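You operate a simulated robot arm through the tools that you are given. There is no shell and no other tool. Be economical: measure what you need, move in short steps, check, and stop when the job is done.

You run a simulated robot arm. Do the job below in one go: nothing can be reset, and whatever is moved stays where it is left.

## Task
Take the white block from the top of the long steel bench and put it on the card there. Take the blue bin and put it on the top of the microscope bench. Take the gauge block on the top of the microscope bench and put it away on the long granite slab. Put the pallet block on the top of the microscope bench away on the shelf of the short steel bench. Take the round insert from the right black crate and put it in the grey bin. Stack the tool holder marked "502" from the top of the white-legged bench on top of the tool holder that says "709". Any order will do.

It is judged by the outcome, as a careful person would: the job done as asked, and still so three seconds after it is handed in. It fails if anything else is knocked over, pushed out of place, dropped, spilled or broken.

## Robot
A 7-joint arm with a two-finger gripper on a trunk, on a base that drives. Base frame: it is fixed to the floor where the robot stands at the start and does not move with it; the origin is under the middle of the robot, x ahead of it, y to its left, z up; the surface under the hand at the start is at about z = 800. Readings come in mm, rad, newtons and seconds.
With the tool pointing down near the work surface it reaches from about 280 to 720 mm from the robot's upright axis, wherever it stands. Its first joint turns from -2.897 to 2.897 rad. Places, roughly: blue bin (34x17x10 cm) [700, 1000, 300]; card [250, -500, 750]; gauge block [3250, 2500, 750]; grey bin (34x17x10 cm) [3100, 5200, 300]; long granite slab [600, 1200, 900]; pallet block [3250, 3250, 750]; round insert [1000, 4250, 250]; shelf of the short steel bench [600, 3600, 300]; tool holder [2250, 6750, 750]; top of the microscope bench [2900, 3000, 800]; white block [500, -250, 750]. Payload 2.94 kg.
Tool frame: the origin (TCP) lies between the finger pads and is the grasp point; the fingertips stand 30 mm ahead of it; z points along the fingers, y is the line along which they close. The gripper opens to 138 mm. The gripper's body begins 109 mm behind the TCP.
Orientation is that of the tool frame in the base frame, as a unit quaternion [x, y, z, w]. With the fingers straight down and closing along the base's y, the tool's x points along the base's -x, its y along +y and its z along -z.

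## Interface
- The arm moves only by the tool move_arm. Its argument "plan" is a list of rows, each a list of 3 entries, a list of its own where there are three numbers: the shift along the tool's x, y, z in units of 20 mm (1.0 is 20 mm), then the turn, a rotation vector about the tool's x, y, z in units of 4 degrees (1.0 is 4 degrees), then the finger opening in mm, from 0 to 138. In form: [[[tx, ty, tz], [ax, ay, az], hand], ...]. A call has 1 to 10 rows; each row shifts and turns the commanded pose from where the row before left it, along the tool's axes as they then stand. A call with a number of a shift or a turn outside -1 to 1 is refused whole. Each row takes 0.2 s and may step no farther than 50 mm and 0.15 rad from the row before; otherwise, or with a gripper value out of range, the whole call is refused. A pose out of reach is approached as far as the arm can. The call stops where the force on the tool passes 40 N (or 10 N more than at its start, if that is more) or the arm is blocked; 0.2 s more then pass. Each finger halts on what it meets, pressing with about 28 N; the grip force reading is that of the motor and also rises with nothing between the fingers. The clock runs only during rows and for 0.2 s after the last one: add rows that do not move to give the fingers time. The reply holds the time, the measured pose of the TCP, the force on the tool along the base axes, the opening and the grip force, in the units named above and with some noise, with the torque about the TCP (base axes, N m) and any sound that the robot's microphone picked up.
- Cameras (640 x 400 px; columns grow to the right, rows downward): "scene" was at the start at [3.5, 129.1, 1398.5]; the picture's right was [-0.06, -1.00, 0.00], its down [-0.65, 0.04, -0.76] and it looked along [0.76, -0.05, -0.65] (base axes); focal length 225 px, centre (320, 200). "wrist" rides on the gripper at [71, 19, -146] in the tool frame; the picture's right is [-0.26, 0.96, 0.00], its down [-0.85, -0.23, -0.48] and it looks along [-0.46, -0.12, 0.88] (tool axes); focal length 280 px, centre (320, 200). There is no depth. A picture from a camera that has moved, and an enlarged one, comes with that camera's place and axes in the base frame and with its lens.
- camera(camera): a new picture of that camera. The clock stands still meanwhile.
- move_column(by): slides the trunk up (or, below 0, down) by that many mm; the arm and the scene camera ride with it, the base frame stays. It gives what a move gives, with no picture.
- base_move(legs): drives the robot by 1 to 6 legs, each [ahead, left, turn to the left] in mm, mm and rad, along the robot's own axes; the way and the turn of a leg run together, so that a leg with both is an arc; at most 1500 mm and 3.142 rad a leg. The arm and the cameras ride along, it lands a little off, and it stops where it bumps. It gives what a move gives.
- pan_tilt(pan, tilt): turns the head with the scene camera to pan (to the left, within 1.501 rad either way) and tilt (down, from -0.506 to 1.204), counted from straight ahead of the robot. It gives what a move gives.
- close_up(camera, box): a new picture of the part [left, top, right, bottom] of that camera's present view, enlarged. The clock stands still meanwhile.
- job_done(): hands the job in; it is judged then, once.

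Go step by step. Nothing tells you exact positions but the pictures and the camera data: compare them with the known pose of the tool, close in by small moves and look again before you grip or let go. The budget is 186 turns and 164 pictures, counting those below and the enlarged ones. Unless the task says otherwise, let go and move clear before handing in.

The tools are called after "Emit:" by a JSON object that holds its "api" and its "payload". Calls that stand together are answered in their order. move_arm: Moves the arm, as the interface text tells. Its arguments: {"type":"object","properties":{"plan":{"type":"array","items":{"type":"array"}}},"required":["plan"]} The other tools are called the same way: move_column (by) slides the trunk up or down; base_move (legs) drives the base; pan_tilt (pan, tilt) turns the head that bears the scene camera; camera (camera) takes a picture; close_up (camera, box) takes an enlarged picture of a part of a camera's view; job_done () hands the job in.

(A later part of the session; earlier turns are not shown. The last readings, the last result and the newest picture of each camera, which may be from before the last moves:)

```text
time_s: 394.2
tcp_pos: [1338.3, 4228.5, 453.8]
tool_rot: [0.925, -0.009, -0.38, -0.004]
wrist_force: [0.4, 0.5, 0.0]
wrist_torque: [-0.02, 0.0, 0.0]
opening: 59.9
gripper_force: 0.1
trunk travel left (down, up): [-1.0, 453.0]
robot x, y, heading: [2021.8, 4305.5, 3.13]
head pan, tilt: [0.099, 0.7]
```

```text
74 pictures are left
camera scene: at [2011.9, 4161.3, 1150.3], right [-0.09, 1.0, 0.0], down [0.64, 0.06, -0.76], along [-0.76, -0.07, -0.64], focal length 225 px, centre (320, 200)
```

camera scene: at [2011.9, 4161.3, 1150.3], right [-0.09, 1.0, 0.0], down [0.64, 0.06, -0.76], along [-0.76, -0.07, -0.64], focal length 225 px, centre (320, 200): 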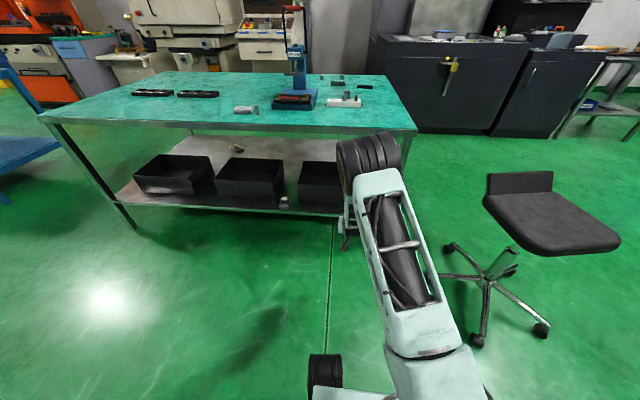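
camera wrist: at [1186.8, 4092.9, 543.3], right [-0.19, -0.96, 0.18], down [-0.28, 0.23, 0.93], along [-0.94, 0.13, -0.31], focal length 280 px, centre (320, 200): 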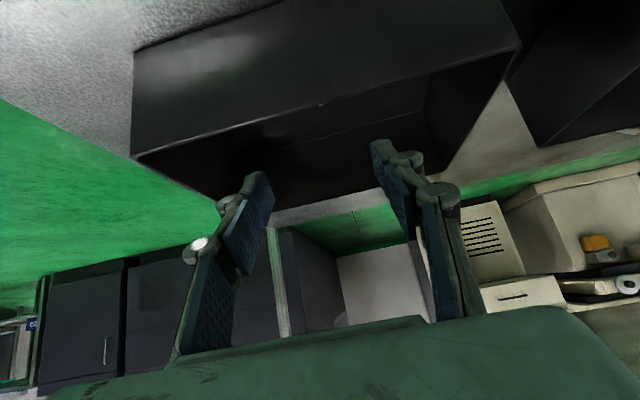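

Emit:
{"api": "base_move", "payload": {"legs": [[280, 0, 0]]}}

Emit:
{"api": "move_arm", "payload": {"plan": [[[-0.66, 0.1, 0.76], [0, 0, 0], 60], [[-0.66, 0.1, 0.76], [0, 0, 0], 60], [[-0.66, 0.1, 0.76], [0, 0, 0], 60]]}}

Emit:
{"api": "camera", "payload": {"camera": "wrist"}}

Emit:
{"api": "camera", "payload": {"camera": "scene"}}

```text
time_s: 396.1
tcp_pos: [1053.1, 4232.1, 453.2]
tool_rot: [0.924, -0.01, -0.381, -0.005]
wrist_force: [0.6, -0.2, 0.4]
wrist_torque: [0.0, -0.01, -0.02]
opening: 60.3
gripper_force: 0.0
trunk travel left (down, up): [-1.0, 453.0]
robot x, y, heading: [1734.7, 4307.6, 3.127]
head pan, tilt: [0.099, 0.7]
```

```text
time_s: 396.9
tcp_pos: [991.8, 4227.9, 450.8]
tool_rot: [0.924, -0.01, -0.381, -0.005]
wrist_force: [0.1, -0.1, -0.3]
wrist_torque: [-0.03, 0.01, 0.0]
opening: 60.1
gripper_force: 0.1
trunk travel left (down, up): [-1.0, 453.0]
robot x, y, heading: [1735.9, 4307.8, 3.126]
head pan, tilt: [0.099, 0.7]
```

```text
73 pictures are left
camera wrist: at [1144.8, 4206.8, 503.6], right [-0.21, -0.96, 0.18], down [-0.26, 0.24, 0.94], along [-0.94, 0.15, -0.3], focal length 280 px, centre (320, 200)
```

wrist: 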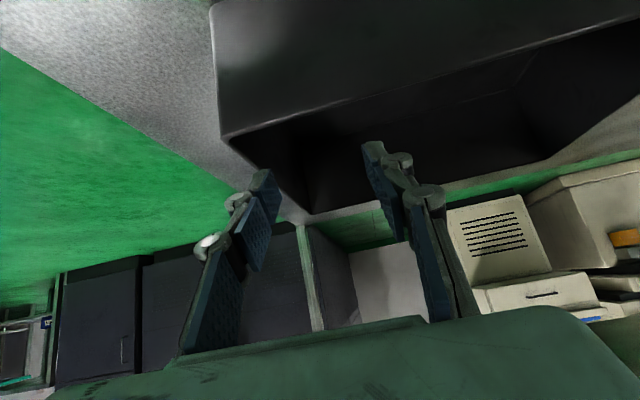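

```text
72 pictures are left
camera scene: at [1726.5, 4164.9, 1150.3], right [-0.09, 1.0, 0.0], down [0.64, 0.06, -0.77], along [-0.76, -0.07, -0.64], focal length 225 px, centre (320, 200)
```

scene: 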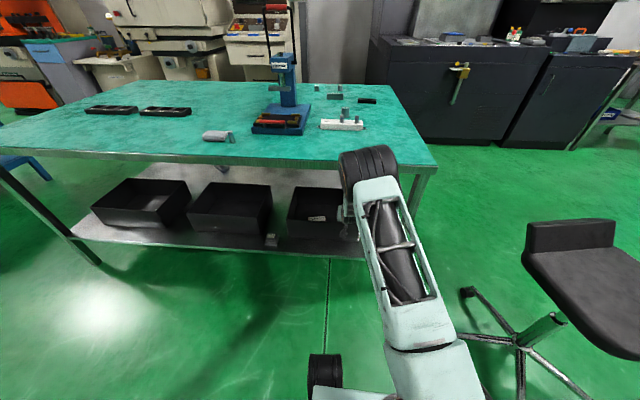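

Tips are just over the rim. Continue in and begin lowering.

Emit:
{"api": "move_arm", "payload": {"plan": [[[-0.55, 0.12, 0.62], [0, 0, 0], 60], [[-0.55, 0.12, 0.62], [0, 0, 0], 60], [[-0.55, 0.12, 0.62], [0, 0, 0], 60], [[-0.55, 0.12, 0.62], [0, 0, 0], 60], [[0.5, 0, 0.5], [0, 0, 0], 60], [[0.5, 0, 0.5], [0, 0, 0], 60]]}}

Emit:
{"api": "camera", "payload": {"camera": "wrist"}}

Emit:
{"api": "camera", "payload": {"camera": "scene"}}

```text
time_s: 398.4
tcp_pos: [928.3, 4219.8, 415.7]
tool_rot: [0.924, -0.011, -0.381, -0.006]
wrist_force: [0.3, -0.6, -0.3]
wrist_torque: [0.01, -0.01, 0.01]
opening: 60.1
gripper_force: 0.0
trunk travel left (down, up): [-1.0, 453.0]
robot x, y, heading: [1733.6, 4308.5, 3.125]
head pan, tilt: [0.099, 0.7]
```

```text
71 pictures are left
camera wrist: at [1079.9, 4198.7, 469.0], right [-0.21, -0.96, 0.18], down [-0.26, 0.24, 0.94], along [-0.94, 0.15, -0.3], focal length 280 px, centre (320, 200)
```

wrist: 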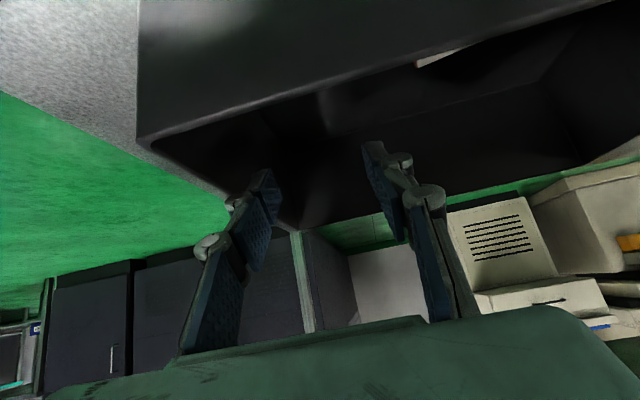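

```text
70 pictures are left
camera scene: at [1726.5, 4165.0, 1150.4], right [-0.09, 1.0, 0.0], down [0.64, 0.06, -0.77], along [-0.76, -0.07, -0.64], focal length 225 px, centre (320, 200)
```

scene: 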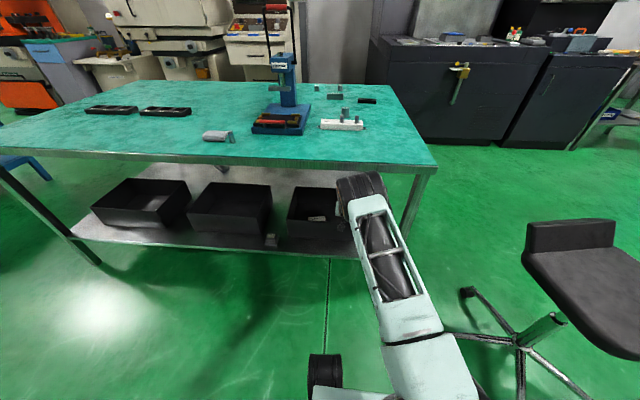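

Reduce tilt to 25° while lowering, then look inside.

Emit:
{"api": "move_arm", "payload": {"plan": [[[0.46, 0, 0.46], [0, 1, 0], 60], [[0.43, 0, 0.49], [0, 1, 0], 60], [[0.39, 0, 0.52], [0, 1, 0], 60], [[0.354, 0, 0.545], [0, 1, 0], 60], [[0.315, 0, 0.57], [0, 1, 0], 60]]}}

Emit:
{"api": "camera", "payload": {"camera": "wrist"}}

Emit:
{"api": "camera", "payload": {"camera": "scene"}}

```text
time_s: 399.6
tcp_pos: [926.9, 4220.8, 351.3]
tool_rot: [0.977, -0.011, -0.214, -0.003]
wrist_force: [-0.1, 0.0, 0.8]
wrist_torque: [-0.02, -0.02, -0.02]
opening: 60.0
gripper_force: 0.0
trunk travel left (down, up): [-1.0, 453.0]
robot x, y, heading: [1732.7, 4307.9, 3.129]
head pan, tilt: [0.099, 0.7]
```

```text
69 pictures are left
camera wrist: at [1051.1, 4199.5, 453.6], right [-0.26, -0.96, 0.11], down [-0.57, 0.24, 0.79], along [-0.78, 0.14, -0.61], focal length 280 px, centre (320, 200)
```

wrist: 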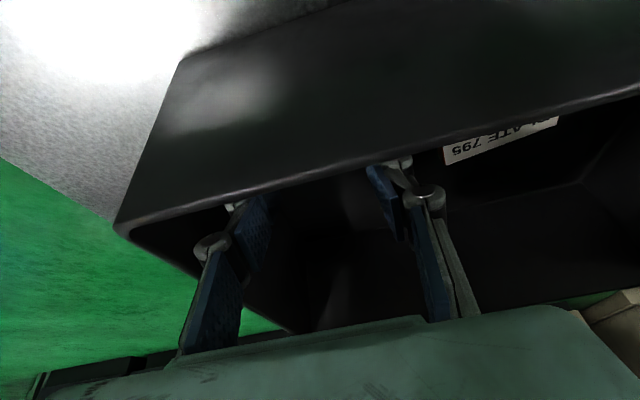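

```text
68 pictures are left
camera scene: at [1726.6, 4164.9, 1150.4], right [-0.09, 1.0, 0.0], down [0.64, 0.06, -0.77], along [-0.76, -0.07, -0.64], focal length 225 px, centre (320, 200)
```

scene: 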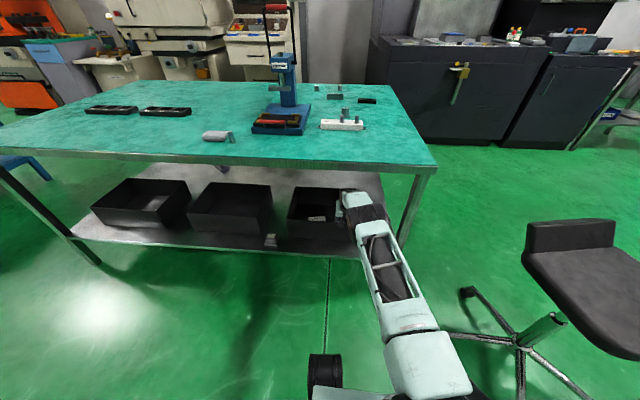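

The arm is low and clear. Slide along the tool axis toward the insert's expected place, stopping just above the floor.

Emit:
{"api": "move_arm", "payload": {"plan": [[[0.01, 0.05, 0.8], [0, 0, 0], 60], [[0.01, 0.05, 0.8], [0, 0, 0], 60], [[0.01, 0.05, 0.8], [0, 0, 0], 60], [[0, 0, 0], [0, 0, 0], 60]]}}

Emit:
{"api": "camera", "payload": {"camera": "wrist"}}

Emit:
{"api": "close_up", "payload": {"camera": "scene", "box": [270, 170, 410, 270]}}

```text
time_s: 400.6
tcp_pos: [918.4, 4217.8, 318.5]
tool_rot: [0.977, -0.01, -0.215, -0.003]
wrist_force: [0.1, 0.6, 0.2]
wrist_torque: [0.03, -0.01, 0.03]
opening: 60.2
gripper_force: 0.1
out of reach, approached as far as the arm can: row 2, 3
trunk travel left (down, up): [-1.0, 453.0]
robot x, y, heading: [1733.3, 4308.1, 3.128]
head pan, tilt: [0.099, 0.7]
```

```text
67 pictures are left
camera wrist: at [1043.1, 4196.1, 419.6], right [-0.26, -0.96, 0.11], down [-0.57, 0.24, 0.79], along [-0.78, 0.14, -0.61], focal length 280 px, centre (320, 200)
```

wrist: 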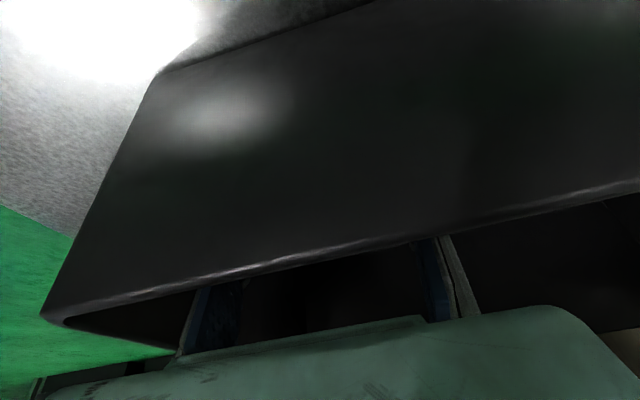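

```text
4.00 times, centred on (340, 220) of scene
camera zoom: at [1726.4, 4164.9, 1150.3], right [-0.09, 1.0, 0.0], down [0.64, 0.06, -0.76], along [-0.76, -0.07, -0.64], focal length 902 px, centre (240, 120)
```

zoom: 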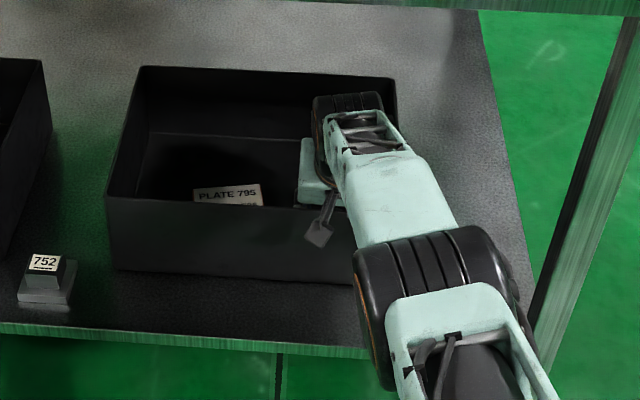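

Drive forward 13 mm and lower the last bit, watching the force.

Emit:
{"api": "base_move", "payload": {"legs": [[14, 0, 0]]}}

Emit:
{"api": "move_arm", "payload": {"plan": [[[0.15, 0, 0.33], [0, 0, 0], 60], [[0.1, 0, 0.2], [0, 0, 0], 60], [[0, 0, 0], [0, 0, 0], 60]]}}

```text
time_s: 401.3
tcp_pos: [903.9, 4218.0, 317.7]
tool_rot: [0.977, -0.01, -0.215, -0.003]
wrist_force: [-1.0, 0.0, -0.3]
wrist_torque: [-0.04, 0.01, -0.01]
opening: 59.9
gripper_force: 0.0
trunk travel left (down, up): [-1.0, 453.0]
robot x, y, heading: [1724.1, 4314.2, 3.129]
head pan, tilt: [0.099, 0.7]
```

```text
time_s: 402.1
tcp_pos: [907.0, 4218.2, 306.6]
tool_rot: [0.977, -0.01, -0.214, -0.003]
wrist_force: [0.3, 0.0, 0.7]
wrist_torque: [-0.01, 0.0, 0.0]
opening: 60.0
gripper_force: 0.1
trunk travel left (down, up): [-1.0, 453.0]
robot x, y, heading: [1719.0, 4310.1, 3.131]
head pan, tilt: [0.099, 0.7]
```

Emit:
{"api": "move_arm", "payload": {"plan": [[[0, 0, 0], [0, 0, 0], 48], [[0, 0, 0], [0, 0, 0], 36], [[0, 0, 0], [0, 0, 0], 26], [[0, 0, 0], [0, 0, 0], 20], [[0, 0, 0], [0, 0, 0], 20]]}}

```text
time_s: 403.3
tcp_pos: [906.4, 4217.8, 306.7]
tool_rot: [0.977, -0.01, -0.215, -0.003]
wrist_force: [0.1, -1.8, 1.0]
wrist_torque: [-0.08, 0.02, -0.01]
opening: 34.6
gripper_force: 28.1
trunk travel left (down, up): [-1.0, 453.0]
robot x, y, heading: [1720.9, 4309.0, 3.13]
head pan, tilt: [0.099, 0.7]
```

Gripped something 34.6 mm wide, as expected. Lift and check.

Emit:
{"api": "move_arm", "payload": {"plan": [[[-0.2, 0, -0.45], [0, 0, 0], 20], [[-0.4, 0, -0.9], [0, 0, 0], 20], [[-0.3, 0, -0.7], [0, 0, 0], 20], [[0, 0, 0], [0, 0, 0], 20]]}}

Emit:
{"api": "camera", "payload": {"camera": "wrist"}}

```text
time_s: 404.3
tcp_pos: [897.0, 4216.1, 346.6]
tool_rot: [0.977, -0.01, -0.213, -0.003]
wrist_force: [0.5, 0.1, -3.0]
wrist_torque: [0.04, 0.0, -0.01]
opening: 34.5
gripper_force: 28.0
out of reach, approached as far as the arm can: row 2, 3
trunk travel left (down, up): [-1.0, 453.0]
robot x, y, heading: [1717.3, 4308.4, 3.129]
head pan, tilt: [0.099, 0.7]
```

```text
65 pictures are left
camera wrist: at [1021.6, 4194.6, 449.5], right [-0.26, -0.96, 0.11], down [-0.57, 0.24, 0.79], along [-0.78, 0.14, -0.61], focal length 280 px, centre (320, 200)
```

wrist: 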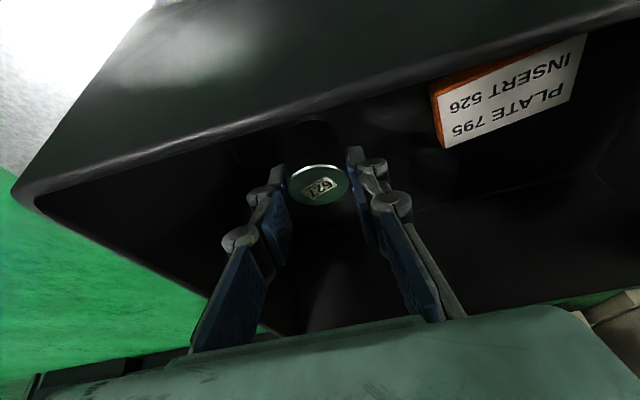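

Holding the insert ("627"). Reverse the path: tilt, rise, and withdraw over the rim.

Emit:
{"api": "move_arm", "payload": {"plan": [[[-0.02, 0, -0.76], [0, -1, 0], 20], [[-0.08, 0, -0.76], [0, -1, 0], 20], [[-0.13, 0, -0.75], [0, -1, 0], 20], [[-0.18, 0, -0.74], [0, -1, 0], 20], [[-0.23, 0, -0.73], [0, -1, 0], 20], [[-0.6, 0, -0.7], [0, 0, 0], 20], [[-0.6, 0, -0.7], [0, 0, 0], 20]]}}

Emit:
{"api": "camera", "payload": {"camera": "wrist"}}

Emit:
{"api": "camera", "payload": {"camera": "scene"}}

```text
time_s: 405.9
tcp_pos: [816.4, 4199.0, 424.0]
tool_rot: [0.925, -0.01, -0.381, -0.005]
wrist_force: [0.6, 0.2, -3.0]
wrist_torque: [0.01, 0.0, 0.0]
opening: 34.7
gripper_force: 27.8
out of reach, approached as far as the arm can: row 1, 2, 3, 4, 5, 6, 7
trunk travel left (down, up): [-1.0, 453.0]
robot x, y, heading: [1722.5, 4309.3, 3.124]
head pan, tilt: [0.099, 0.7]
```

```text
64 pictures are left
camera wrist: at [968.3, 4176.0, 477.0], right [-0.21, -0.96, 0.18], down [-0.26, 0.24, 0.94], along [-0.94, 0.15, -0.3], focal length 280 px, centre (320, 200)
```

wrist: 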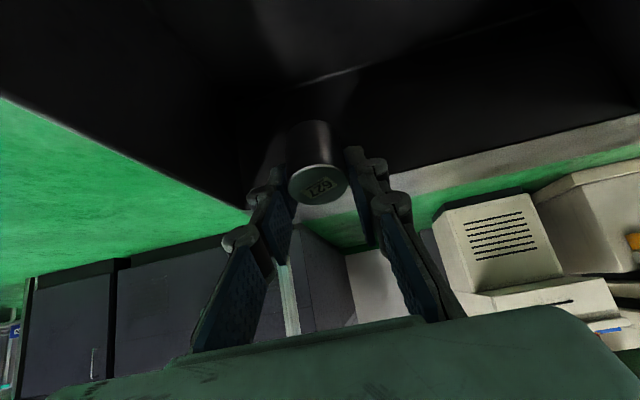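

```text
63 pictures are left
camera scene: at [1712.1, 4165.1, 1150.3], right [-0.09, 1.0, 0.0], down [0.64, 0.06, -0.76], along [-0.76, -0.07, -0.64], focal length 225 px, centre (320, 200)
```

scene: 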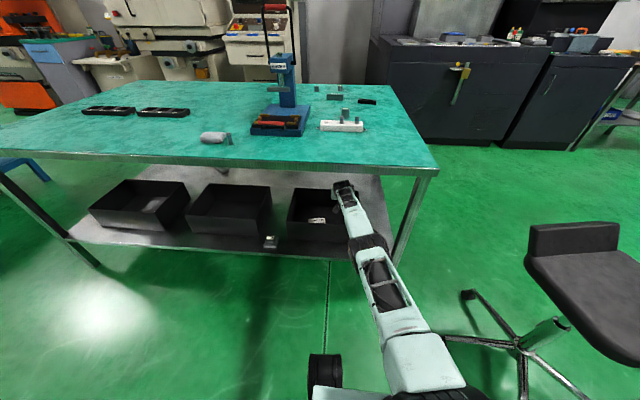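

The arm is at full stretch and drifted inward. I'll nudge it back outward by small arm moves first.

Emit:
{"api": "move_arm", "payload": {"plan": [[[0.5, 0, -0.5], [0, 0, 0], 20], [[0.5, 0, -0.5], [0, 0, 0], 20]]}}

```text
time_s: 406.5
tcp_pos: [818.8, 4193.4, 417.2]
tool_rot: [0.925, -0.009, -0.38, -0.006]
wrist_force: [0.9, 0.8, -3.9]
wrist_torque: [-0.04, -0.04, -0.03]
opening: 34.6
gripper_force: 28.2
out of reach, approached as far as the arm can: row 1, 2
trunk travel left (down, up): [-1.0, 453.0]
robot x, y, heading: [1721.9, 4307.5, 3.125]
head pan, tilt: [0.099, 0.7]
```

IK is stuck at the straight-arm pose. Raise the trunk 38 mm instead, then back the base out.

Emit:
{"api": "move_column", "payload": {"by": 38}}

Emit:
{"api": "camera", "payload": {"camera": "scene"}}

Emit:
{"api": "camera", "payload": {"camera": "wrist"}}

```text
time_s: 407.3
tcp_pos: [817.3, 4192.5, 455.5]
tool_rot: [0.925, -0.01, -0.38, -0.005]
wrist_force: [-0.2, 0.2, -2.2]
wrist_torque: [-0.01, -0.01, 0.0]
opening: 34.9
gripper_force: 27.8
trunk travel left (down, up): [-39.0, 415.0]
robot x, y, heading: [1723.8, 4306.7, 3.127]
head pan, tilt: [0.099, 0.7]
```

```text
62 pictures are left
camera scene: at [1712.1, 4165.1, 1188.3], right [-0.09, 1.0, 0.0], down [0.64, 0.06, -0.76], along [-0.76, -0.07, -0.64], focal length 225 px, centre (320, 200)
```

scene: 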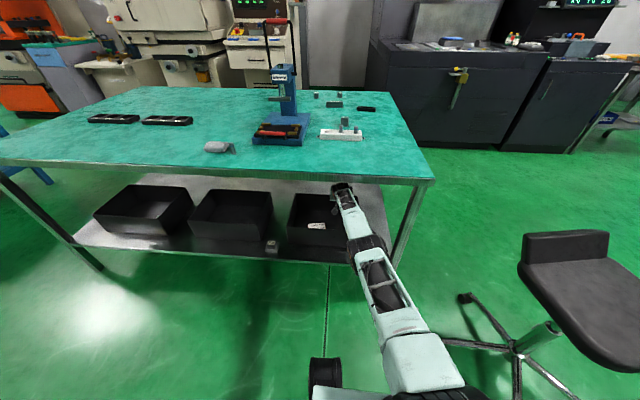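

```text
61 pictures are left
camera wrist: at [970.8, 4170.9, 508.4], right [-0.21, -0.96, 0.18], down [-0.26, 0.23, 0.94], along [-0.94, 0.15, -0.3], focal length 280 px, centre (320, 200)
```

wrist: 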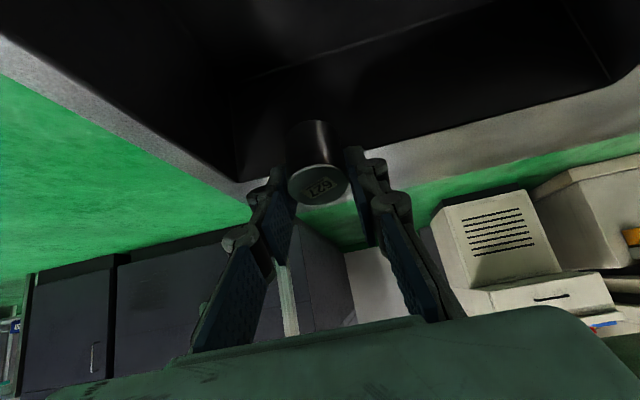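

Clear of the rim by ~15 mm. Backing straight out.

Emit:
{"api": "base_move", "payload": {"legs": [[-420, 0, 0]]}}

Emit:
{"api": "camera", "payload": {"camera": "scene"}}

Emit:
{"api": "camera", "payload": {"camera": "wrist"}}

```text
time_s: 409.9
tcp_pos: [1239.7, 4183.1, 454.1]
tool_rot: [0.925, -0.007, -0.38, -0.004]
wrist_force: [0.4, 0.0, -3.3]
wrist_torque: [-0.02, 0.02, 0.02]
opening: 34.5
gripper_force: 28.4
trunk travel left (down, up): [-39.0, 415.0]
robot x, y, heading: [2141.4, 4303.7, 3.129]
head pan, tilt: [0.099, 0.7]
```

```text
60 pictures are left
camera scene: at [2133.8, 4160.3, 1188.3], right [-0.09, 1.0, 0.0], down [0.64, 0.06, -0.76], along [-0.76, -0.07, -0.64], focal length 225 px, centre (320, 200)
```

scene: 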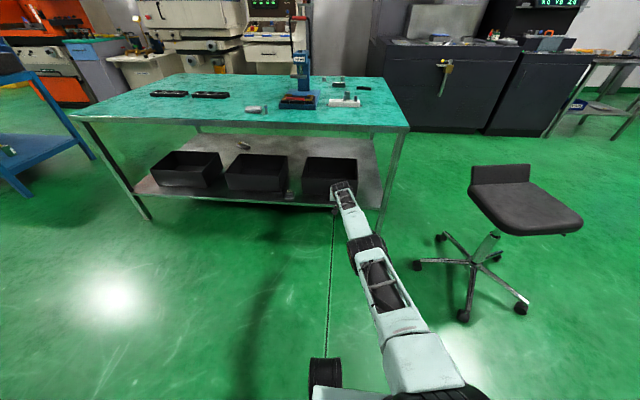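

```text
59 pictures are left
camera wrist: at [1392.5, 4162.0, 508.5], right [-0.2, -0.96, 0.18], down [-0.26, 0.23, 0.94], along [-0.94, 0.14, -0.3], focal length 280 px, centre (320, 200)
```

wrist: 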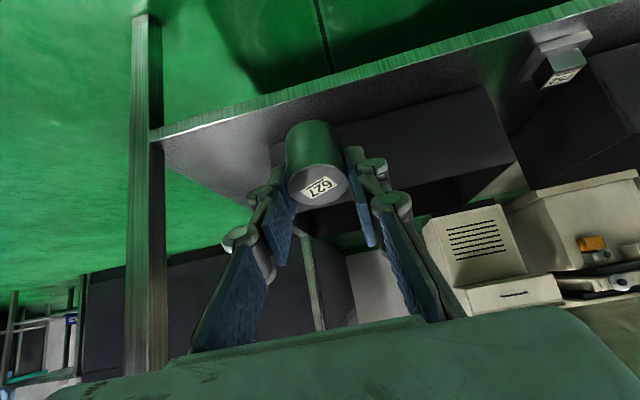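

Out of the crate cleanly. Raise the trunk and pull the arm in.

Emit:
{"api": "move_column", "payload": {"by": 300}}

Emit:
{"api": "move_arm", "payload": {"plan": [[[0.707, 0, -0.707], [0, 0.5, 0], 20], [[0.707, 0, -0.707], [0, 0.5, 0], 20], [[0.707, 0, -0.707], [0, 0.5, 0], 20], [[0.75, 0, -0.65], [0, 0.5, 0], 20], [[0.75, 0, -0.65], [0, 0.5, 0], 20], [[0.8, 0, -0.6], [0, 0.5, 0], 20]]}}

```text
time_s: 412.9
tcp_pos: [1239.9, 4183.0, 754.9]
tool_rot: [0.925, -0.008, -0.38, -0.004]
wrist_force: [-0.6, 0.4, -3.6]
wrist_torque: [0.0, -0.03, -0.03]
opening: 34.6
gripper_force: 28.0
trunk travel left (down, up): [-339.0, 115.0]
robot x, y, heading: [2141.2, 4301.5, 3.128]
head pan, tilt: [0.099, 0.7]
```

```text
time_s: 414.3
tcp_pos: [1283.7, 4167.2, 743.2]
tool_rot: [0.96, -0.007, -0.281, -0.003]
wrist_force: [-0.7, 0.4, -3.3]
wrist_torque: [0.03, 0.01, -0.02]
opening: 34.9
gripper_force: 27.9
out of reach, approached as far as the arm can: row 1, 2, 3, 4, 5, 6
trunk travel left (down, up): [-339.0, 115.0]
robot x, y, heading: [2140.0, 4303.2, 3.131]
head pan, tilt: [0.099, 0.7]
```

Emit:
{"api": "camera", "payload": {"camera": "scene"}}

```text
58 pictures are left
camera scene: at [2133.8, 4160.2, 1488.3], right [-0.09, 1.0, 0.0], down [0.64, 0.06, -0.76], along [-0.76, -0.07, -0.64], focal length 225 px, centre (320, 200)
```

scene: 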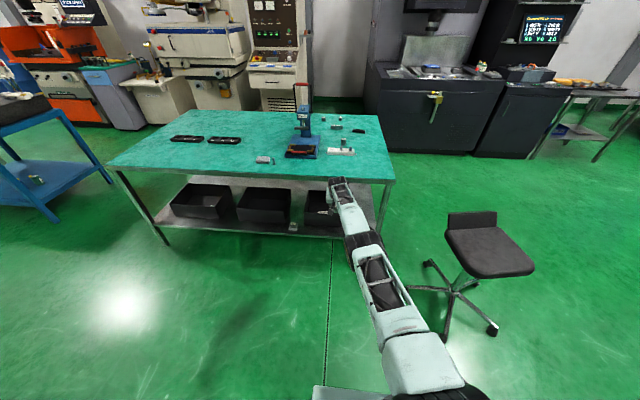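

The elbow has flipped slightly downward. I'll stretch out and then sweep the hand down so the elbow bends up again (clear space ahead).

Emit:
{"api": "base_move", "payload": {"legs": [[-150, 0, 0]]}}

Emit:
{"api": "move_arm", "payload": {"plan": [[[-0.84, 0, 0.54], [0, 0, 0], 20], [[-0.84, 0, 0.54], [0, 0, 0], 20], [[-0.84, 0, 0.54], [0, 0, 0], 20], [[0.54, 0, 0.84], [0, 0, 0], 20], [[0.54, 0, 0.84], [0, 0, 0], 20], [[0.54, 0, 0.84], [0, 0, 0], 20], [[0.54, 0, 0.84], [0, 0, 0], 20], [[0.54, 0, 0.84], [0, 0, 0], 20], [[0.54, 0, 0.84], [0, 0, 0], 20], [[0.54, 0, 0.84], [0, 0, 0], 20]]}}

Emit:
{"api": "camera", "payload": {"camera": "scene"}}

```text
time_s: 415.7
tcp_pos: [1429.9, 4167.3, 742.3]
tool_rot: [0.96, -0.009, -0.281, -0.004]
wrist_force: [-1.0, -0.6, -2.9]
wrist_torque: [-0.01, 0.0, -0.01]
opening: 34.5
gripper_force: 28.2
trunk travel left (down, up): [-339.0, 115.0]
robot x, y, heading: [2288.2, 4300.8, 3.132]
head pan, tilt: [0.099, 0.7]
```

```text
time_s: 417.9
tcp_pos: [1467.8, 4168.9, 626.4]
tool_rot: [0.96, -0.008, -0.28, -0.003]
wrist_force: [-0.1, 0.6, -2.7]
wrist_torque: [0.0, -0.04, -0.01]
opening: 34.6
gripper_force: 28.7
out of reach, approached as far as the arm can: row 1, 2, 3, 5, 6, 7, 8, 9, 10
trunk travel left (down, up): [-339.0, 115.0]
robot x, y, heading: [2286.7, 4306.1, 3.133]
head pan, tilt: [0.099, 0.7]
```

```text
57 pictures are left
camera scene: at [2282.5, 4158.8, 1488.3], right [-0.09, 1.0, 0.0], down [0.64, 0.06, -0.76], along [-0.76, -0.07, -0.64], focal length 225 px, centre (320, 200)
```

scene: 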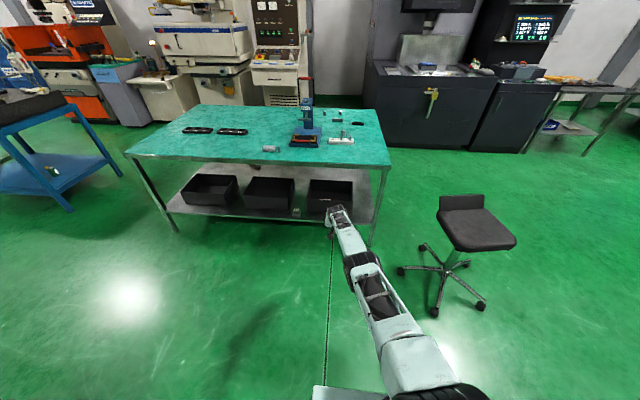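

Emit:
{"api": "move_arm", "payload": {"plan": [[[0.84, 0, -0.54], [0, 0, 0], 20], [[0.84, 0, -0.54], [0, 0, 0], 20], [[0.84, 0, -0.54], [0, 0, 0], 20], [[0.84, 0, -0.54], [0, 0, 0], 20], [[0.84, 0, -0.54], [0, 0, 0], 20], [[0.84, 0, -0.54], [0, 0, 0], 20], [[0.84, 0, -0.54], [0, 0, 0], 20], [[0.84, 0, -0.54], [0, 0, 0], 20], [[0.84, 0, -0.54], [0, 0, 0], 20], [[0.84, 0, -0.54], [0, 0, 0], 20]]}}

```text
time_s: 420.1
tcp_pos: [1513.7, 4125.4, 552.3]
tool_rot: [0.96, -0.009, -0.28, -0.005]
wrist_force: [-0.1, 0.0, -3.5]
wrist_torque: [-0.01, -0.05, -0.01]
opening: 34.7
gripper_force: 27.5
out of reach, approached as far as the arm can: row 1, 2, 3, 4, 5, 6, 7, 8, 9, 10
trunk travel left (down, up): [-339.0, 115.0]
robot x, y, heading: [2286.7, 4303.2, 3.131]
head pan, tilt: [0.099, 0.7]
```

Emit:
{"api": "base_move", "payload": {"legs": [[-10, 0, 0]]}}

Emit:
{"api": "move_arm", "payload": {"plan": [[[0.81, 0, 0.58], [0, 0, 0], 20], [[0.82, 0, 0.57], [0, 0, 0], 20], [[0.83, 0, 0.56], [0, 0, 0], 20], [[0.84, 0, 0.54], [0, 0, 0], 20], [[0.86, 0, 0.51], [0, 0, 0], 20], [[0.87, 0, 0.49], [0, 0, 0], 20], [[0.88, 0, 0.47], [0, 0, 0], 20]]}}

Emit:
{"api": "move_arm", "payload": {"plan": [[[0.84, 0, -0.54], [0, 0, 0], 20], [[0.84, 0, -0.54], [0, 0, 0], 20], [[0.84, 0, -0.54], [0, 0, 0], 20]]}}

```text
time_s: 420.8
tcp_pos: [1524.4, 4126.4, 552.0]
tool_rot: [0.96, -0.009, -0.281, -0.004]
wrist_force: [0.1, -0.2, -2.5]
wrist_torque: [-0.01, 0.0, -0.01]
opening: 34.6
gripper_force: 27.5
trunk travel left (down, up): [-339.0, 115.0]
robot x, y, heading: [2299.4, 4302.0, 3.126]
head pan, tilt: [0.099, 0.7]
```

```text
time_s: 422.4
tcp_pos: [1579.7, 4124.9, 467.6]
tool_rot: [0.96, -0.009, -0.281, -0.004]
wrist_force: [-0.2, -0.7, -2.9]
wrist_torque: [-0.03, 0.02, 0.01]
opening: 34.7
gripper_force: 28.5
out of reach, approached as far as the arm can: row 2, 4, 6, 7
trunk travel left (down, up): [-339.0, 115.0]
robot x, y, heading: [2302.6, 4301.1, 3.131]
head pan, tilt: [0.099, 0.7]
```

```text
time_s: 423.2
tcp_pos: [1637.8, 4126.8, 469.1]
tool_rot: [0.96, -0.01, -0.281, -0.004]
wrist_force: [-0.6, 0.2, -1.8]
wrist_torque: [-0.02, 0.04, 0.01]
opening: 34.6
gripper_force: 28.2
trunk travel left (down, up): [-339.0, 115.0]
robot x, y, heading: [2298.8, 4303.6, 3.133]
head pan, tilt: [0.099, 0.7]
```

The arm is free again (elbow bends up). Level the hand while rising, and look around for the grey bin.

Emit:
{"api": "move_arm", "payload": {"plan": [[[-0.48, 0, -0.76], [0, 1, 0], 20], [[-0.42, 0, -0.79], [0, 1, 0], 20], [[-0.37, 0, -0.82], [0, 1, 0], 20], [[-0.31, 0, -0.85], [0, 1, 0], 20], [[-0.25, 0, -0.87], [0, 1, 0], 20], [[-0.19, 0, -0.88], [0, 1, 0], 20], [[-0.12, 0, -0.89], [0, 1, 0], 20], [[-0.06, 0, -0.9], [0, 1, 0], 20], [[0, 0, -1], [0, 0.15, 0], 20], [[0, 0, -1], [0, 0, 0], 20]]}}

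Emit:
{"api": "pan_tilt", "payload": {"pan": 0.0, "tilt": 0.4}}

Emit:
{"api": "base_move", "payload": {"legs": [[0, 0, -1.57]]}}

Emit:
{"api": "camera", "payload": {"camera": "scene"}}

```text
time_s: 425.4
tcp_pos: [1640.1, 4124.2, 649.1]
tool_rot: [1.0, -0.01, 0.001, 0.0]
wrist_force: [0.0, 0.0, -3.6]
wrist_torque: [-0.01, 0.04, -0.02]
opening: 34.9
gripper_force: 28.6
trunk travel left (down, up): [-339.0, 115.0]
robot x, y, heading: [2298.5, 4302.3, 3.132]
head pan, tilt: [0.099, 0.7]
```

```text
time_s: 426.2
tcp_pos: [1639.9, 4125.0, 649.1]
tool_rot: [1.0, -0.009, 0.0, -0.001]
wrist_force: [-0.3, -0.3, -3.0]
wrist_torque: [0.02, 0.05, 0.0]
opening: 34.9
gripper_force: 27.8
trunk travel left (down, up): [-339.0, 115.0]
robot x, y, heading: [2297.7, 4301.2, 3.127]
head pan, tilt: [0.0, 0.4]
```

```text
time_s: 430.4
tcp_pos: [2116.2, 4960.9, 649.5]
tool_rot: [-0.703, 0.711, 0.0, 0.001]
wrist_force: [0.2, -1.0, -3.5]
wrist_torque: [0.0, 0.01, 0.01]
opening: 34.6
gripper_force: 27.7
trunk travel left (down, up): [-339.0, 115.0]
robot x, y, heading: [2296.6, 4303.1, 1.567]
head pan, tilt: [0.0, 0.4]
```

```text
56 pictures are left
camera scene: at [2163.8, 4315.6, 1515.2], right [1.0, 0.0, 0.0], down [0.0, -0.39, -0.92], along [0.0, 0.92, -0.39], focal length 225 px, centre (320, 200)
```

scene: 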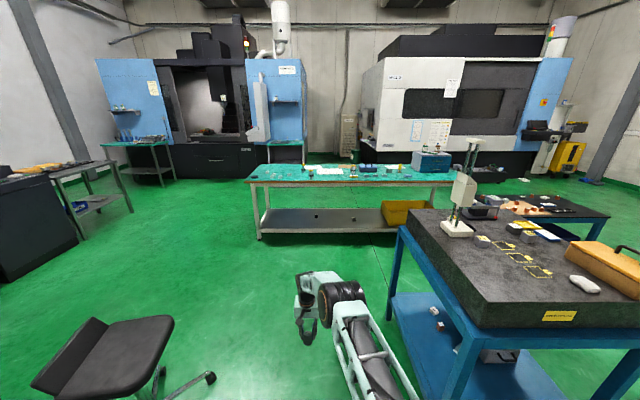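

Emit:
{"api": "pan_tilt", "payload": {"pan": -0.5, "tilt": 0.75}}

Emit:
{"api": "camera", "payload": {"camera": "scene"}}

Emit:
{"api": "close_up", "payload": {"camera": "scene", "box": [340, 150, 600, 400]}}

```text
time_s: 431.4
tcp_pos: [2115.8, 4961.4, 649.1]
tool_rot: [-0.704, 0.711, -0.001, 0.0]
wrist_force: [0.1, 0.5, -2.5]
wrist_torque: [0.04, 0.03, 0.02]
opening: 34.9
gripper_force: 28.7
trunk travel left (down, up): [-339.0, 115.0]
robot x, y, heading: [2303.4, 4301.3, 1.567]
head pan, tilt: [-0.499, 0.75]
```

```text
55 pictures are left
camera scene: at [2203.4, 4295.7, 1484.1], right [0.88, -0.48, 0.0], down [-0.33, -0.6, -0.73], along [0.35, 0.64, -0.68], focal length 225 px, centre (320, 200)
```

scene: 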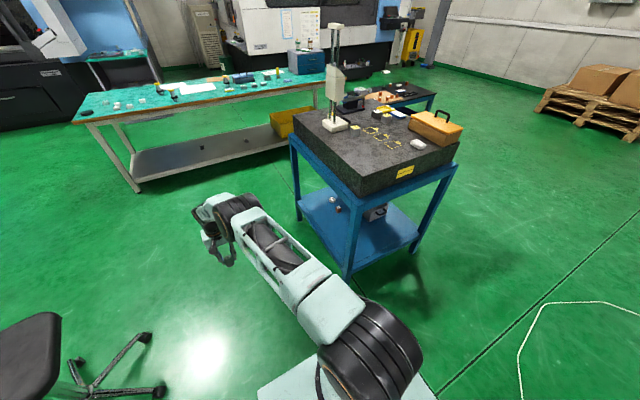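

```text
1.60 times, centred on (470, 275) of scene
camera zoom: at [2203.4, 4295.7, 1484.1], right [0.88, -0.48, 0.0], down [-0.33, -0.6, -0.73], along [0.35, 0.64, -0.68], focal length 361 px, centre (80, 80)
```

zoom: 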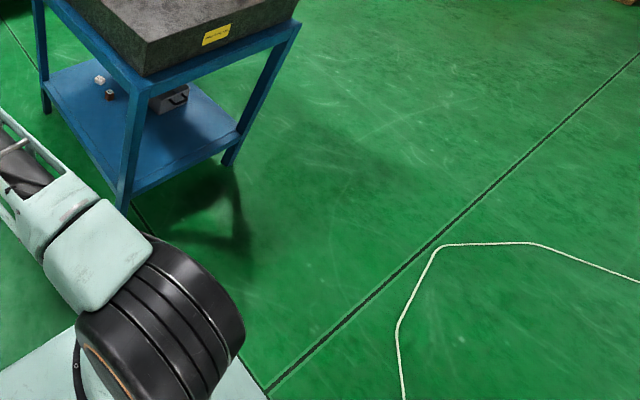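

The grey bin is on the second granite bench's shelf at ≈[3100, 5100–5200]. I'll go around to its right side through the corridor at y≈4335.

Emit:
{"api": "base_move", "payload": {"legs": [[30, 250, 0], [0, 0, -1.567], [1100, 0, 0], [1100, 0, 0], [0, 0, 3.14], [0, -850, 0]]}}

Emit:
{"api": "pan_tilt", "payload": {"pan": 0.15, "tilt": 0.8}}

Emit:
{"api": "camera", "payload": {"camera": "scene"}}

```text
time_s: 463.4
tcp_pos: [3639.1, 4998.0, 649.6]
tool_rot: [0.999, -0.035, 0.0, -0.001]
wrist_force: [-0.2, 0.7, -3.2]
wrist_torque: [0.0, 0.06, -0.01]
opening: 35.0
gripper_force: 27.6
trunk travel left (down, up): [-339.0, 115.0]
robot x, y, heading: [4307.5, 5143.5, 3.091]
head pan, tilt: [-0.499, 0.75]
```

```text
time_s: 464.4
tcp_pos: [3637.8, 4998.8, 648.4]
tool_rot: [0.999, -0.034, 0.0, -0.001]
wrist_force: [-0.6, -0.4, -2.7]
wrist_torque: [-0.03, 0.03, 0.02]
opening: 34.8
gripper_force: 28.6
trunk travel left (down, up): [-339.0, 115.0]
robot x, y, heading: [4308.0, 5147.7, 3.082]
head pan, tilt: [0.15, 0.799]
```

```text
53 pictures are left
camera scene: at [4296.7, 4998.0, 1480.1], right [-0.09, 1.0, 0.0], down [0.71, 0.06, -0.7], along [-0.69, -0.06, -0.72], focal length 225 px, centre (320, 200)
```

scene: 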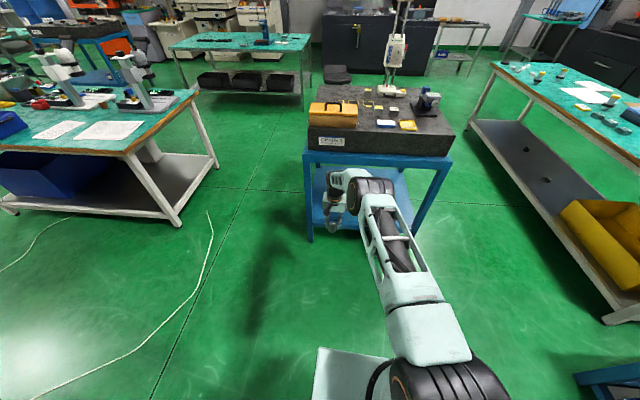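

Emit:
{"api": "base_move", "payload": {"legs": [[0, -330, -0.06]]}}

Emit:
{"api": "move_column", "payload": {"by": -330}}

Emit:
{"api": "pan_tilt", "payload": {"pan": 0.25, "tilt": 0.7}}

Emit:
{"api": "camera", "payload": {"camera": "scene"}}

Emit:
{"api": "close_up", "payload": {"camera": "scene", "box": [190, 100, 450, 260]}}

```text
time_s: 467.9
tcp_pos: [3661.2, 5376.3, 649.3]
tool_rot: [0.998, -0.067, 0.0, -0.001]
wrist_force: [-0.3, -0.6, -2.2]
wrist_torque: [0.03, 0.05, 0.0]
opening: 35.3
gripper_force: 28.3
trunk travel left (down, up): [-339.0, 115.0]
robot x, y, heading: [4336.0, 5477.1, 3.014]
head pan, tilt: [0.15, 0.799]
```

```text
time_s: 471.2
tcp_pos: [3662.0, 5376.9, 318.8]
tool_rot: [0.998, -0.067, 0.001, -0.001]
wrist_force: [1.1, 0.2, -2.6]
wrist_torque: [0.01, -0.01, 0.0]
opening: 35.2
gripper_force: 28.3
trunk travel left (down, up): [-9.0, 445.0]
robot x, y, heading: [4338.3, 5473.6, 3.017]
head pan, tilt: [0.15, 0.799]
```

```text
time_s: 471.9
tcp_pos: [3662.0, 5375.3, 317.6]
tool_rot: [0.998, -0.067, 0.001, -0.001]
wrist_force: [-1.0, 0.2, -3.3]
wrist_torque: [-0.01, 0.03, 0.0]
opening: 35.1
gripper_force: 28.5
trunk travel left (down, up): [-9.0, 445.0]
robot x, y, heading: [4339.4, 5478.6, 3.019]
head pan, tilt: [0.25, 0.7]
```

```text
52 pictures are left
camera scene: at [4314.1, 5322.5, 1158.3], right [-0.12, 0.99, 0.0], down [0.64, 0.08, -0.76], along [-0.76, -0.09, -0.64], focal length 225 px, centre (320, 200)
```

scene: 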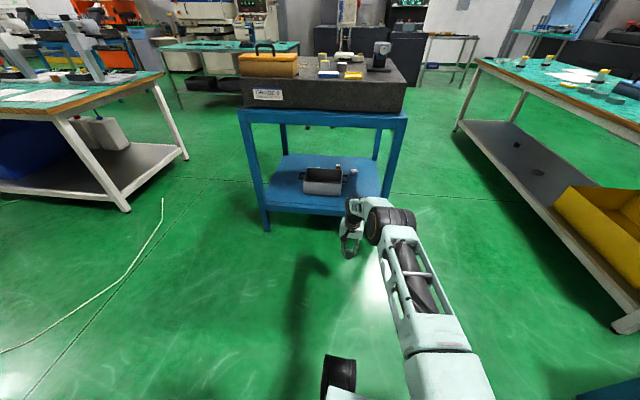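

```text
2.46 times, centred on (320, 180) of scene
camera zoom: at [4314.1, 5322.5, 1158.3], right [-0.12, 0.99, 0.0], down [0.64, 0.08, -0.76], along [-0.76, -0.09, -0.64], focal length 555 px, centre (320, 249)
```

zoom: 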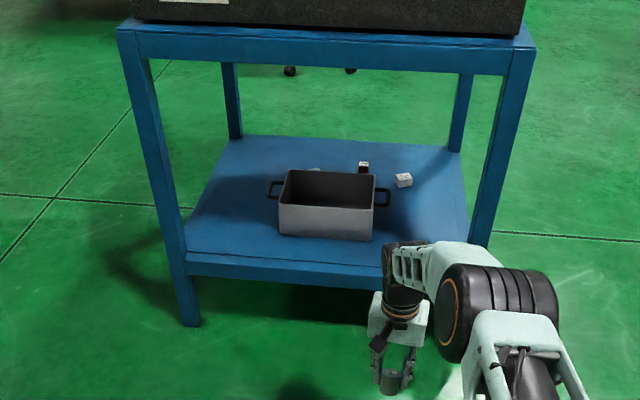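

Bin found: rim x 3034–3189, y 5084–5321, z≈350. Square up, tilt the hand 40°, and approach.

Emit:
{"api": "base_move", "payload": {"legs": [[0, 0, 0.122], [0, 92, 0]]}}

Emit:
{"api": "move_column", "payload": {"by": -8}}

Emit:
{"api": "move_arm", "payload": {"plan": [[[-0.5, 0, -0.55], [0, -1, 0], 20], [[-0.54, 0, -0.51], [0, -1, 0], 20], [[-0.57, 0, -0.475], [0, -1, 0], 20], [[-0.6, 0, -0.43], [0, -1, 0], 20], [[-0.63, 0, -0.39], [0, -1, 0], 20], [[-0.66, 0, -0.345], [0, -1, 0], 20], [[-0.68, 0, -0.3], [0, -1, 0], 20], [[-0.7, 0, -0.25], [0, -1, 0], 20], [[-0.715, 0, -0.2], [0, -1, 0], 20], [[-0.73, 0, -0.15], [0, -1, 0], 20]]}}

Emit:
{"api": "base_move", "payload": {"legs": [[250, 0, 0]]}}

Emit:
{"api": "camera", "payload": {"camera": "wrist"}}

Emit:
{"api": "camera", "payload": {"camera": "scene"}}

```text
time_s: 473.9
tcp_pos: [3679.0, 5199.8, 319.1]
tool_rot: [1.0, -0.004, 0.0, -0.001]
wrist_force: [0.4, -0.2, -3.6]
wrist_torque: [-0.01, 0.04, 0.0]
opening: 34.9
gripper_force: 28.0
trunk travel left (down, up): [-9.0, 445.0]
robot x, y, heading: [4333.3, 5383.4, 3.142]
head pan, tilt: [0.25, 0.7]
```

```text
time_s: 474.5
tcp_pos: [3678.8, 5199.6, 310.8]
tool_rot: [1.0, -0.004, 0.001, -0.001]
wrist_force: [-0.5, 0.0, -3.3]
wrist_torque: [-0.02, 0.05, -0.01]
opening: 35.3
gripper_force: 27.7
trunk travel left (down, up): [-1.0, 453.0]
robot x, y, heading: [4334.9, 5383.1, 3.141]
head pan, tilt: [0.25, 0.7]
```

```text
time_s: 476.7
tcp_pos: [3577.8, 5200.0, 420.1]
tool_rot: [0.94, -0.004, -0.342, -0.002]
wrist_force: [0.5, 0.5, -2.8]
wrist_torque: [-0.03, -0.02, 0.02]
opening: 35.0
gripper_force: 27.7
trunk travel left (down, up): [-1.0, 453.0]
robot x, y, heading: [4341.4, 5383.9, 3.143]
head pan, tilt: [0.25, 0.7]
```

```text
time_s: 478.5
tcp_pos: [3326.3, 5199.6, 419.9]
tool_rot: [0.94, -0.004, -0.341, -0.003]
wrist_force: [0.1, -0.9, -2.6]
wrist_torque: [0.0, -0.02, -0.01]
opening: 35.2
gripper_force: 27.9
trunk travel left (down, up): [-1.0, 453.0]
robot x, y, heading: [4086.8, 5383.6, 3.141]
head pan, tilt: [0.25, 0.7]
```

```text
50 pictures are left
camera wrist: at [3474.3, 5179.2, 485.6], right [-0.21, -0.96, 0.17], down [-0.34, 0.23, 0.91], along [-0.92, 0.13, -0.38], focal length 280 px, centre (320, 200)
```

wrist: 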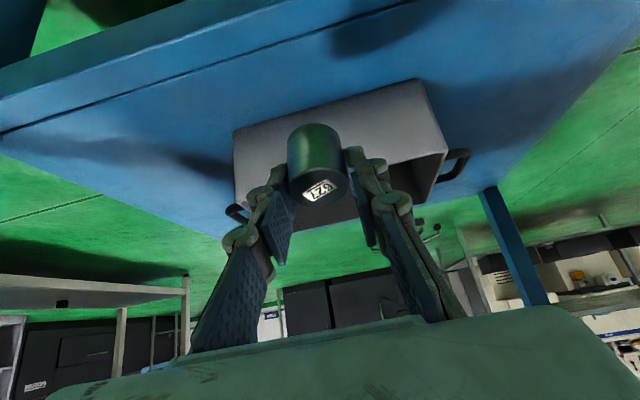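

```text
49 pictures are left
camera scene: at [4081.8, 5228.1, 1150.3], right [-0.25, 0.97, 0.0], down [0.62, 0.16, -0.76], along [-0.74, -0.19, -0.64], focal length 225 px, centre (320, 200)
```

scene: 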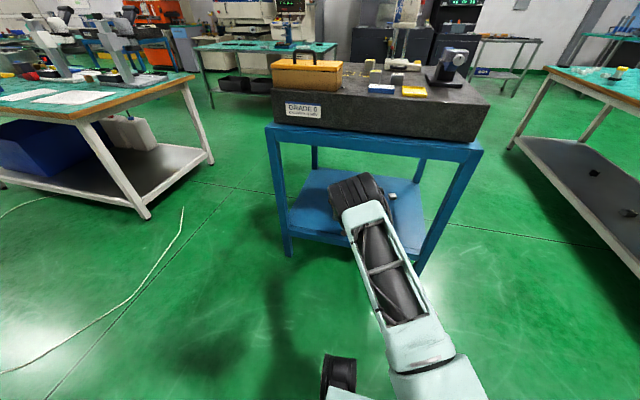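

Bin confirmed (near wall x≈3194, centre y≈5192). Drive in so the insert is over the bin.

Emit:
{"api": "base_move", "payload": {"legs": [[170, 5, 0]]}}

Emit:
{"api": "camera", "payload": {"camera": "wrist"}}

Emit:
{"api": "camera", "payload": {"camera": "scene"}}

```text
time_s: 480.0
tcp_pos: [3158.2, 5194.1, 420.2]
tool_rot: [0.94, -0.004, -0.342, -0.003]
wrist_force: [0.3, 0.3, -2.5]
wrist_torque: [0.04, -0.01, 0.02]
opening: 35.2
gripper_force: 28.5
trunk travel left (down, up): [-1.0, 453.0]
robot x, y, heading: [3919.8, 5377.3, 3.142]
head pan, tilt: [0.25, 0.7]
```

```text
48 pictures are left
camera wrist: at [3305.4, 5174.1, 485.6], right [-0.21, -0.96, 0.17], down [-0.34, 0.23, 0.91], along [-0.92, 0.13, -0.38], focal length 280 px, centre (320, 200)
```

wrist: 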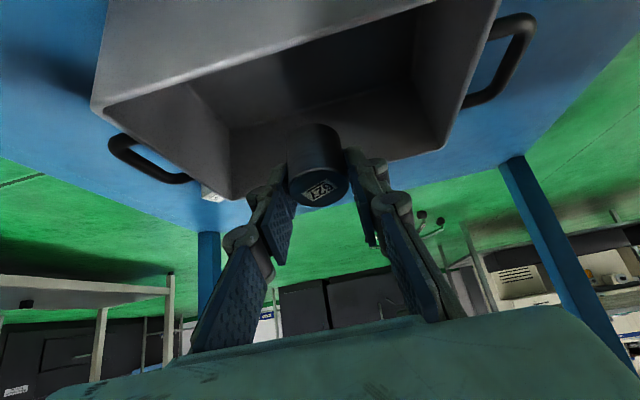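

```text
47 pictures are left
camera scene: at [3912.8, 5223.2, 1150.3], right [-0.25, 0.97, 0.0], down [0.62, 0.16, -0.76], along [-0.74, -0.19, -0.64], focal length 225 px, centre (320, 200)
```

scene: 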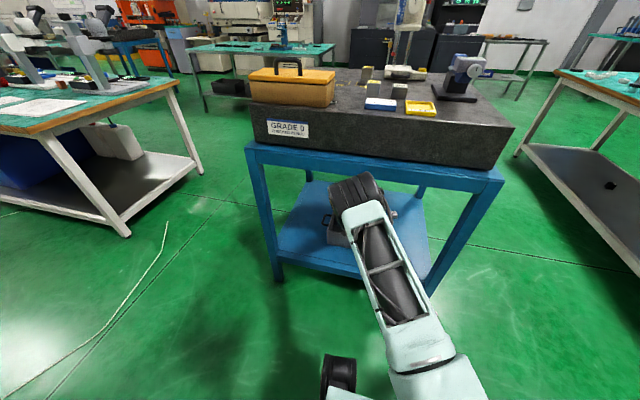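

Over the bin. Untilt to 25° while lowering inside.

Emit:
{"api": "move_arm", "payload": {"plan": [[[0.3, 0, 0.985], [0, 0.95, 0], 20], [[0.235, 0, 1], [0, 0.95, 0], 20], [[0.165, 0, 1], [0, 0.95, 0], 20], [[0.09, 0, 1], [0, 0.95, 0], 20], [[0, 0, 0], [0, 0, 0], 20]]}}

Emit:
{"api": "camera", "payload": {"camera": "wrist"}}

```text
time_s: 481.2
tcp_pos: [3125.8, 5195.4, 345.3]
tool_rot: [0.977, -0.004, -0.213, -0.002]
wrist_force: [-0.1, -0.1, -3.3]
wrist_torque: [0.01, -0.03, -0.01]
opening: 35.3
gripper_force: 27.7
trunk travel left (down, up): [-1.0, 453.0]
robot x, y, heading: [3910.3, 5378.0, 3.14]
head pan, tilt: [0.25, 0.7]
```

```text
46 pictures are left
camera wrist: at [3250.7, 5175.3, 447.4], right [-0.25, -0.96, 0.11], down [-0.57, 0.23, 0.79], along [-0.78, 0.13, -0.61], focal length 280 px, centre (320, 200)
```

wrist: 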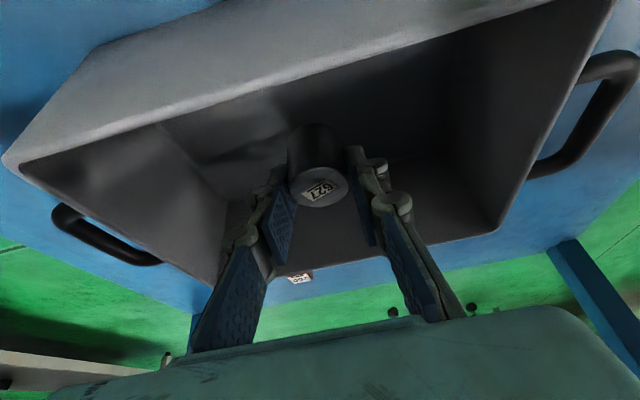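

Emit:
{"api": "move_arm", "payload": {"plan": [[[0.42, 0, 0.91], [0, 0, 0], 20], [[0.36, 0, 0.77], [0, 0, 0], 20], [[0, 0, 0], [0, 0, 0], 20]]}}

Emit:
{"api": "move_arm", "payload": {"plan": [[[0.06, 0, 0.14], [0, 0, 0], 20], [[0, 0, 0], [0, 0, 0], 20]]}}

Emit:
{"api": "move_arm", "payload": {"plan": [[[0.06, 0, 0.14], [0, 0, 0], 20], [[0, 0, 0], [0, 0, 0], 20]]}}

Emit:
{"api": "move_arm", "payload": {"plan": [[[0.06, 0, 0.14], [0, 0, 0], 20], [[0, 0, 0], [0, 0, 0], 20]]}}

```text
time_s: 482.0
tcp_pos: [3127.1, 5195.7, 306.3]
tool_rot: [0.977, -0.005, -0.215, -0.003]
wrist_force: [0.2, 0.1, -3.3]
wrist_torque: [0.0, -0.02, 0.02]
opening: 34.9
gripper_force: 27.8
trunk travel left (down, up): [-1.0, 453.0]
robot x, y, heading: [3916.3, 5381.0, 3.14]
head pan, tilt: [0.25, 0.7]
```

```text
time_s: 482.6
tcp_pos: [3125.9, 5195.7, 304.4]
tool_rot: [0.977, -0.005, -0.213, -0.002]
wrist_force: [0.3, -0.3, -2.3]
wrist_torque: [0.01, 0.0, 0.01]
opening: 34.9
gripper_force: 27.7
trunk travel left (down, up): [-1.0, 453.0]
robot x, y, heading: [3917.3, 5383.8, 3.142]
head pan, tilt: [0.25, 0.7]
```

```text
time_s: 483.2
tcp_pos: [3126.3, 5194.8, 300.7]
tool_rot: [0.977, -0.004, -0.214, -0.002]
wrist_force: [-0.8, 0.3, -2.8]
wrist_torque: [0.0, 0.04, 0.02]
opening: 35.1
gripper_force: 28.0
trunk travel left (down, up): [-1.0, 453.0]
robot x, y, heading: [3917.7, 5381.3, 3.142]
head pan, tilt: [0.25, 0.7]
```

```text
time_s: 483.8
tcp_pos: [3125.4, 5194.4, 300.2]
tool_rot: [0.977, -0.005, -0.215, -0.002]
wrist_force: [0.1, 0.0, 5.5]
wrist_torque: [0.12, -0.04, 0.0]
opening: 35.4
gripper_force: 27.9
trunk travel left (down, up): [-1.0, 453.0]
robot x, y, heading: [3915.2, 5383.2, 3.139]
head pan, tilt: [0.25, 0.7]
```

Contact with the bin floor. Open, then retrace out.

Emit:
{"api": "move_arm", "payload": {"plan": [[[0, 0, 0], [0, 0, 0], 45], [[0, 0, 0], [0, 0, 0], 58], [[0, 0, 0], [0, 0, 0], 60], [[-0.42, 0, -0.91], [0, 0, 0], 60], [[-0.42, 0, -0.91], [0, 0, 0], 60], [[-0.09, 0, -1], [0, -0.95, 0], 60], [[-0.165, 0, -1], [0, -0.95, 0], 60], [[-0.235, 0, -1], [0, -0.95, 0], 60], [[-0.3, 0, -0.985], [0, -0.95, 0], 60]]}}

Emit:
{"api": "camera", "payload": {"camera": "wrist"}}

```text
time_s: 485.8
tcp_pos: [3153.4, 5194.5, 415.2]
tool_rot: [0.94, -0.004, -0.342, -0.003]
wrist_force: [-0.4, 0.8, 0.0]
wrist_torque: [-0.02, 0.0, 0.0]
opening: 59.9
gripper_force: 0.1
trunk travel left (down, up): [-1.0, 453.0]
robot x, y, heading: [3916.5, 5381.6, 3.139]
head pan, tilt: [0.25, 0.7]
```

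```text
45 pictures are left
camera wrist: at [3300.9, 5175.0, 480.7], right [-0.21, -0.96, 0.17], down [-0.34, 0.23, 0.91], along [-0.92, 0.13, -0.38], focal length 280 px, centre (320, 200)
```

wrist: 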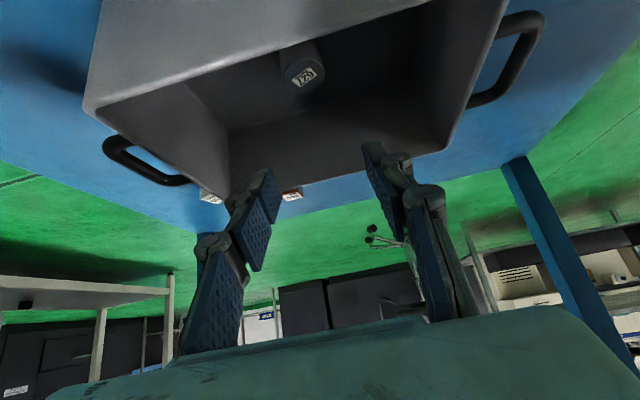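

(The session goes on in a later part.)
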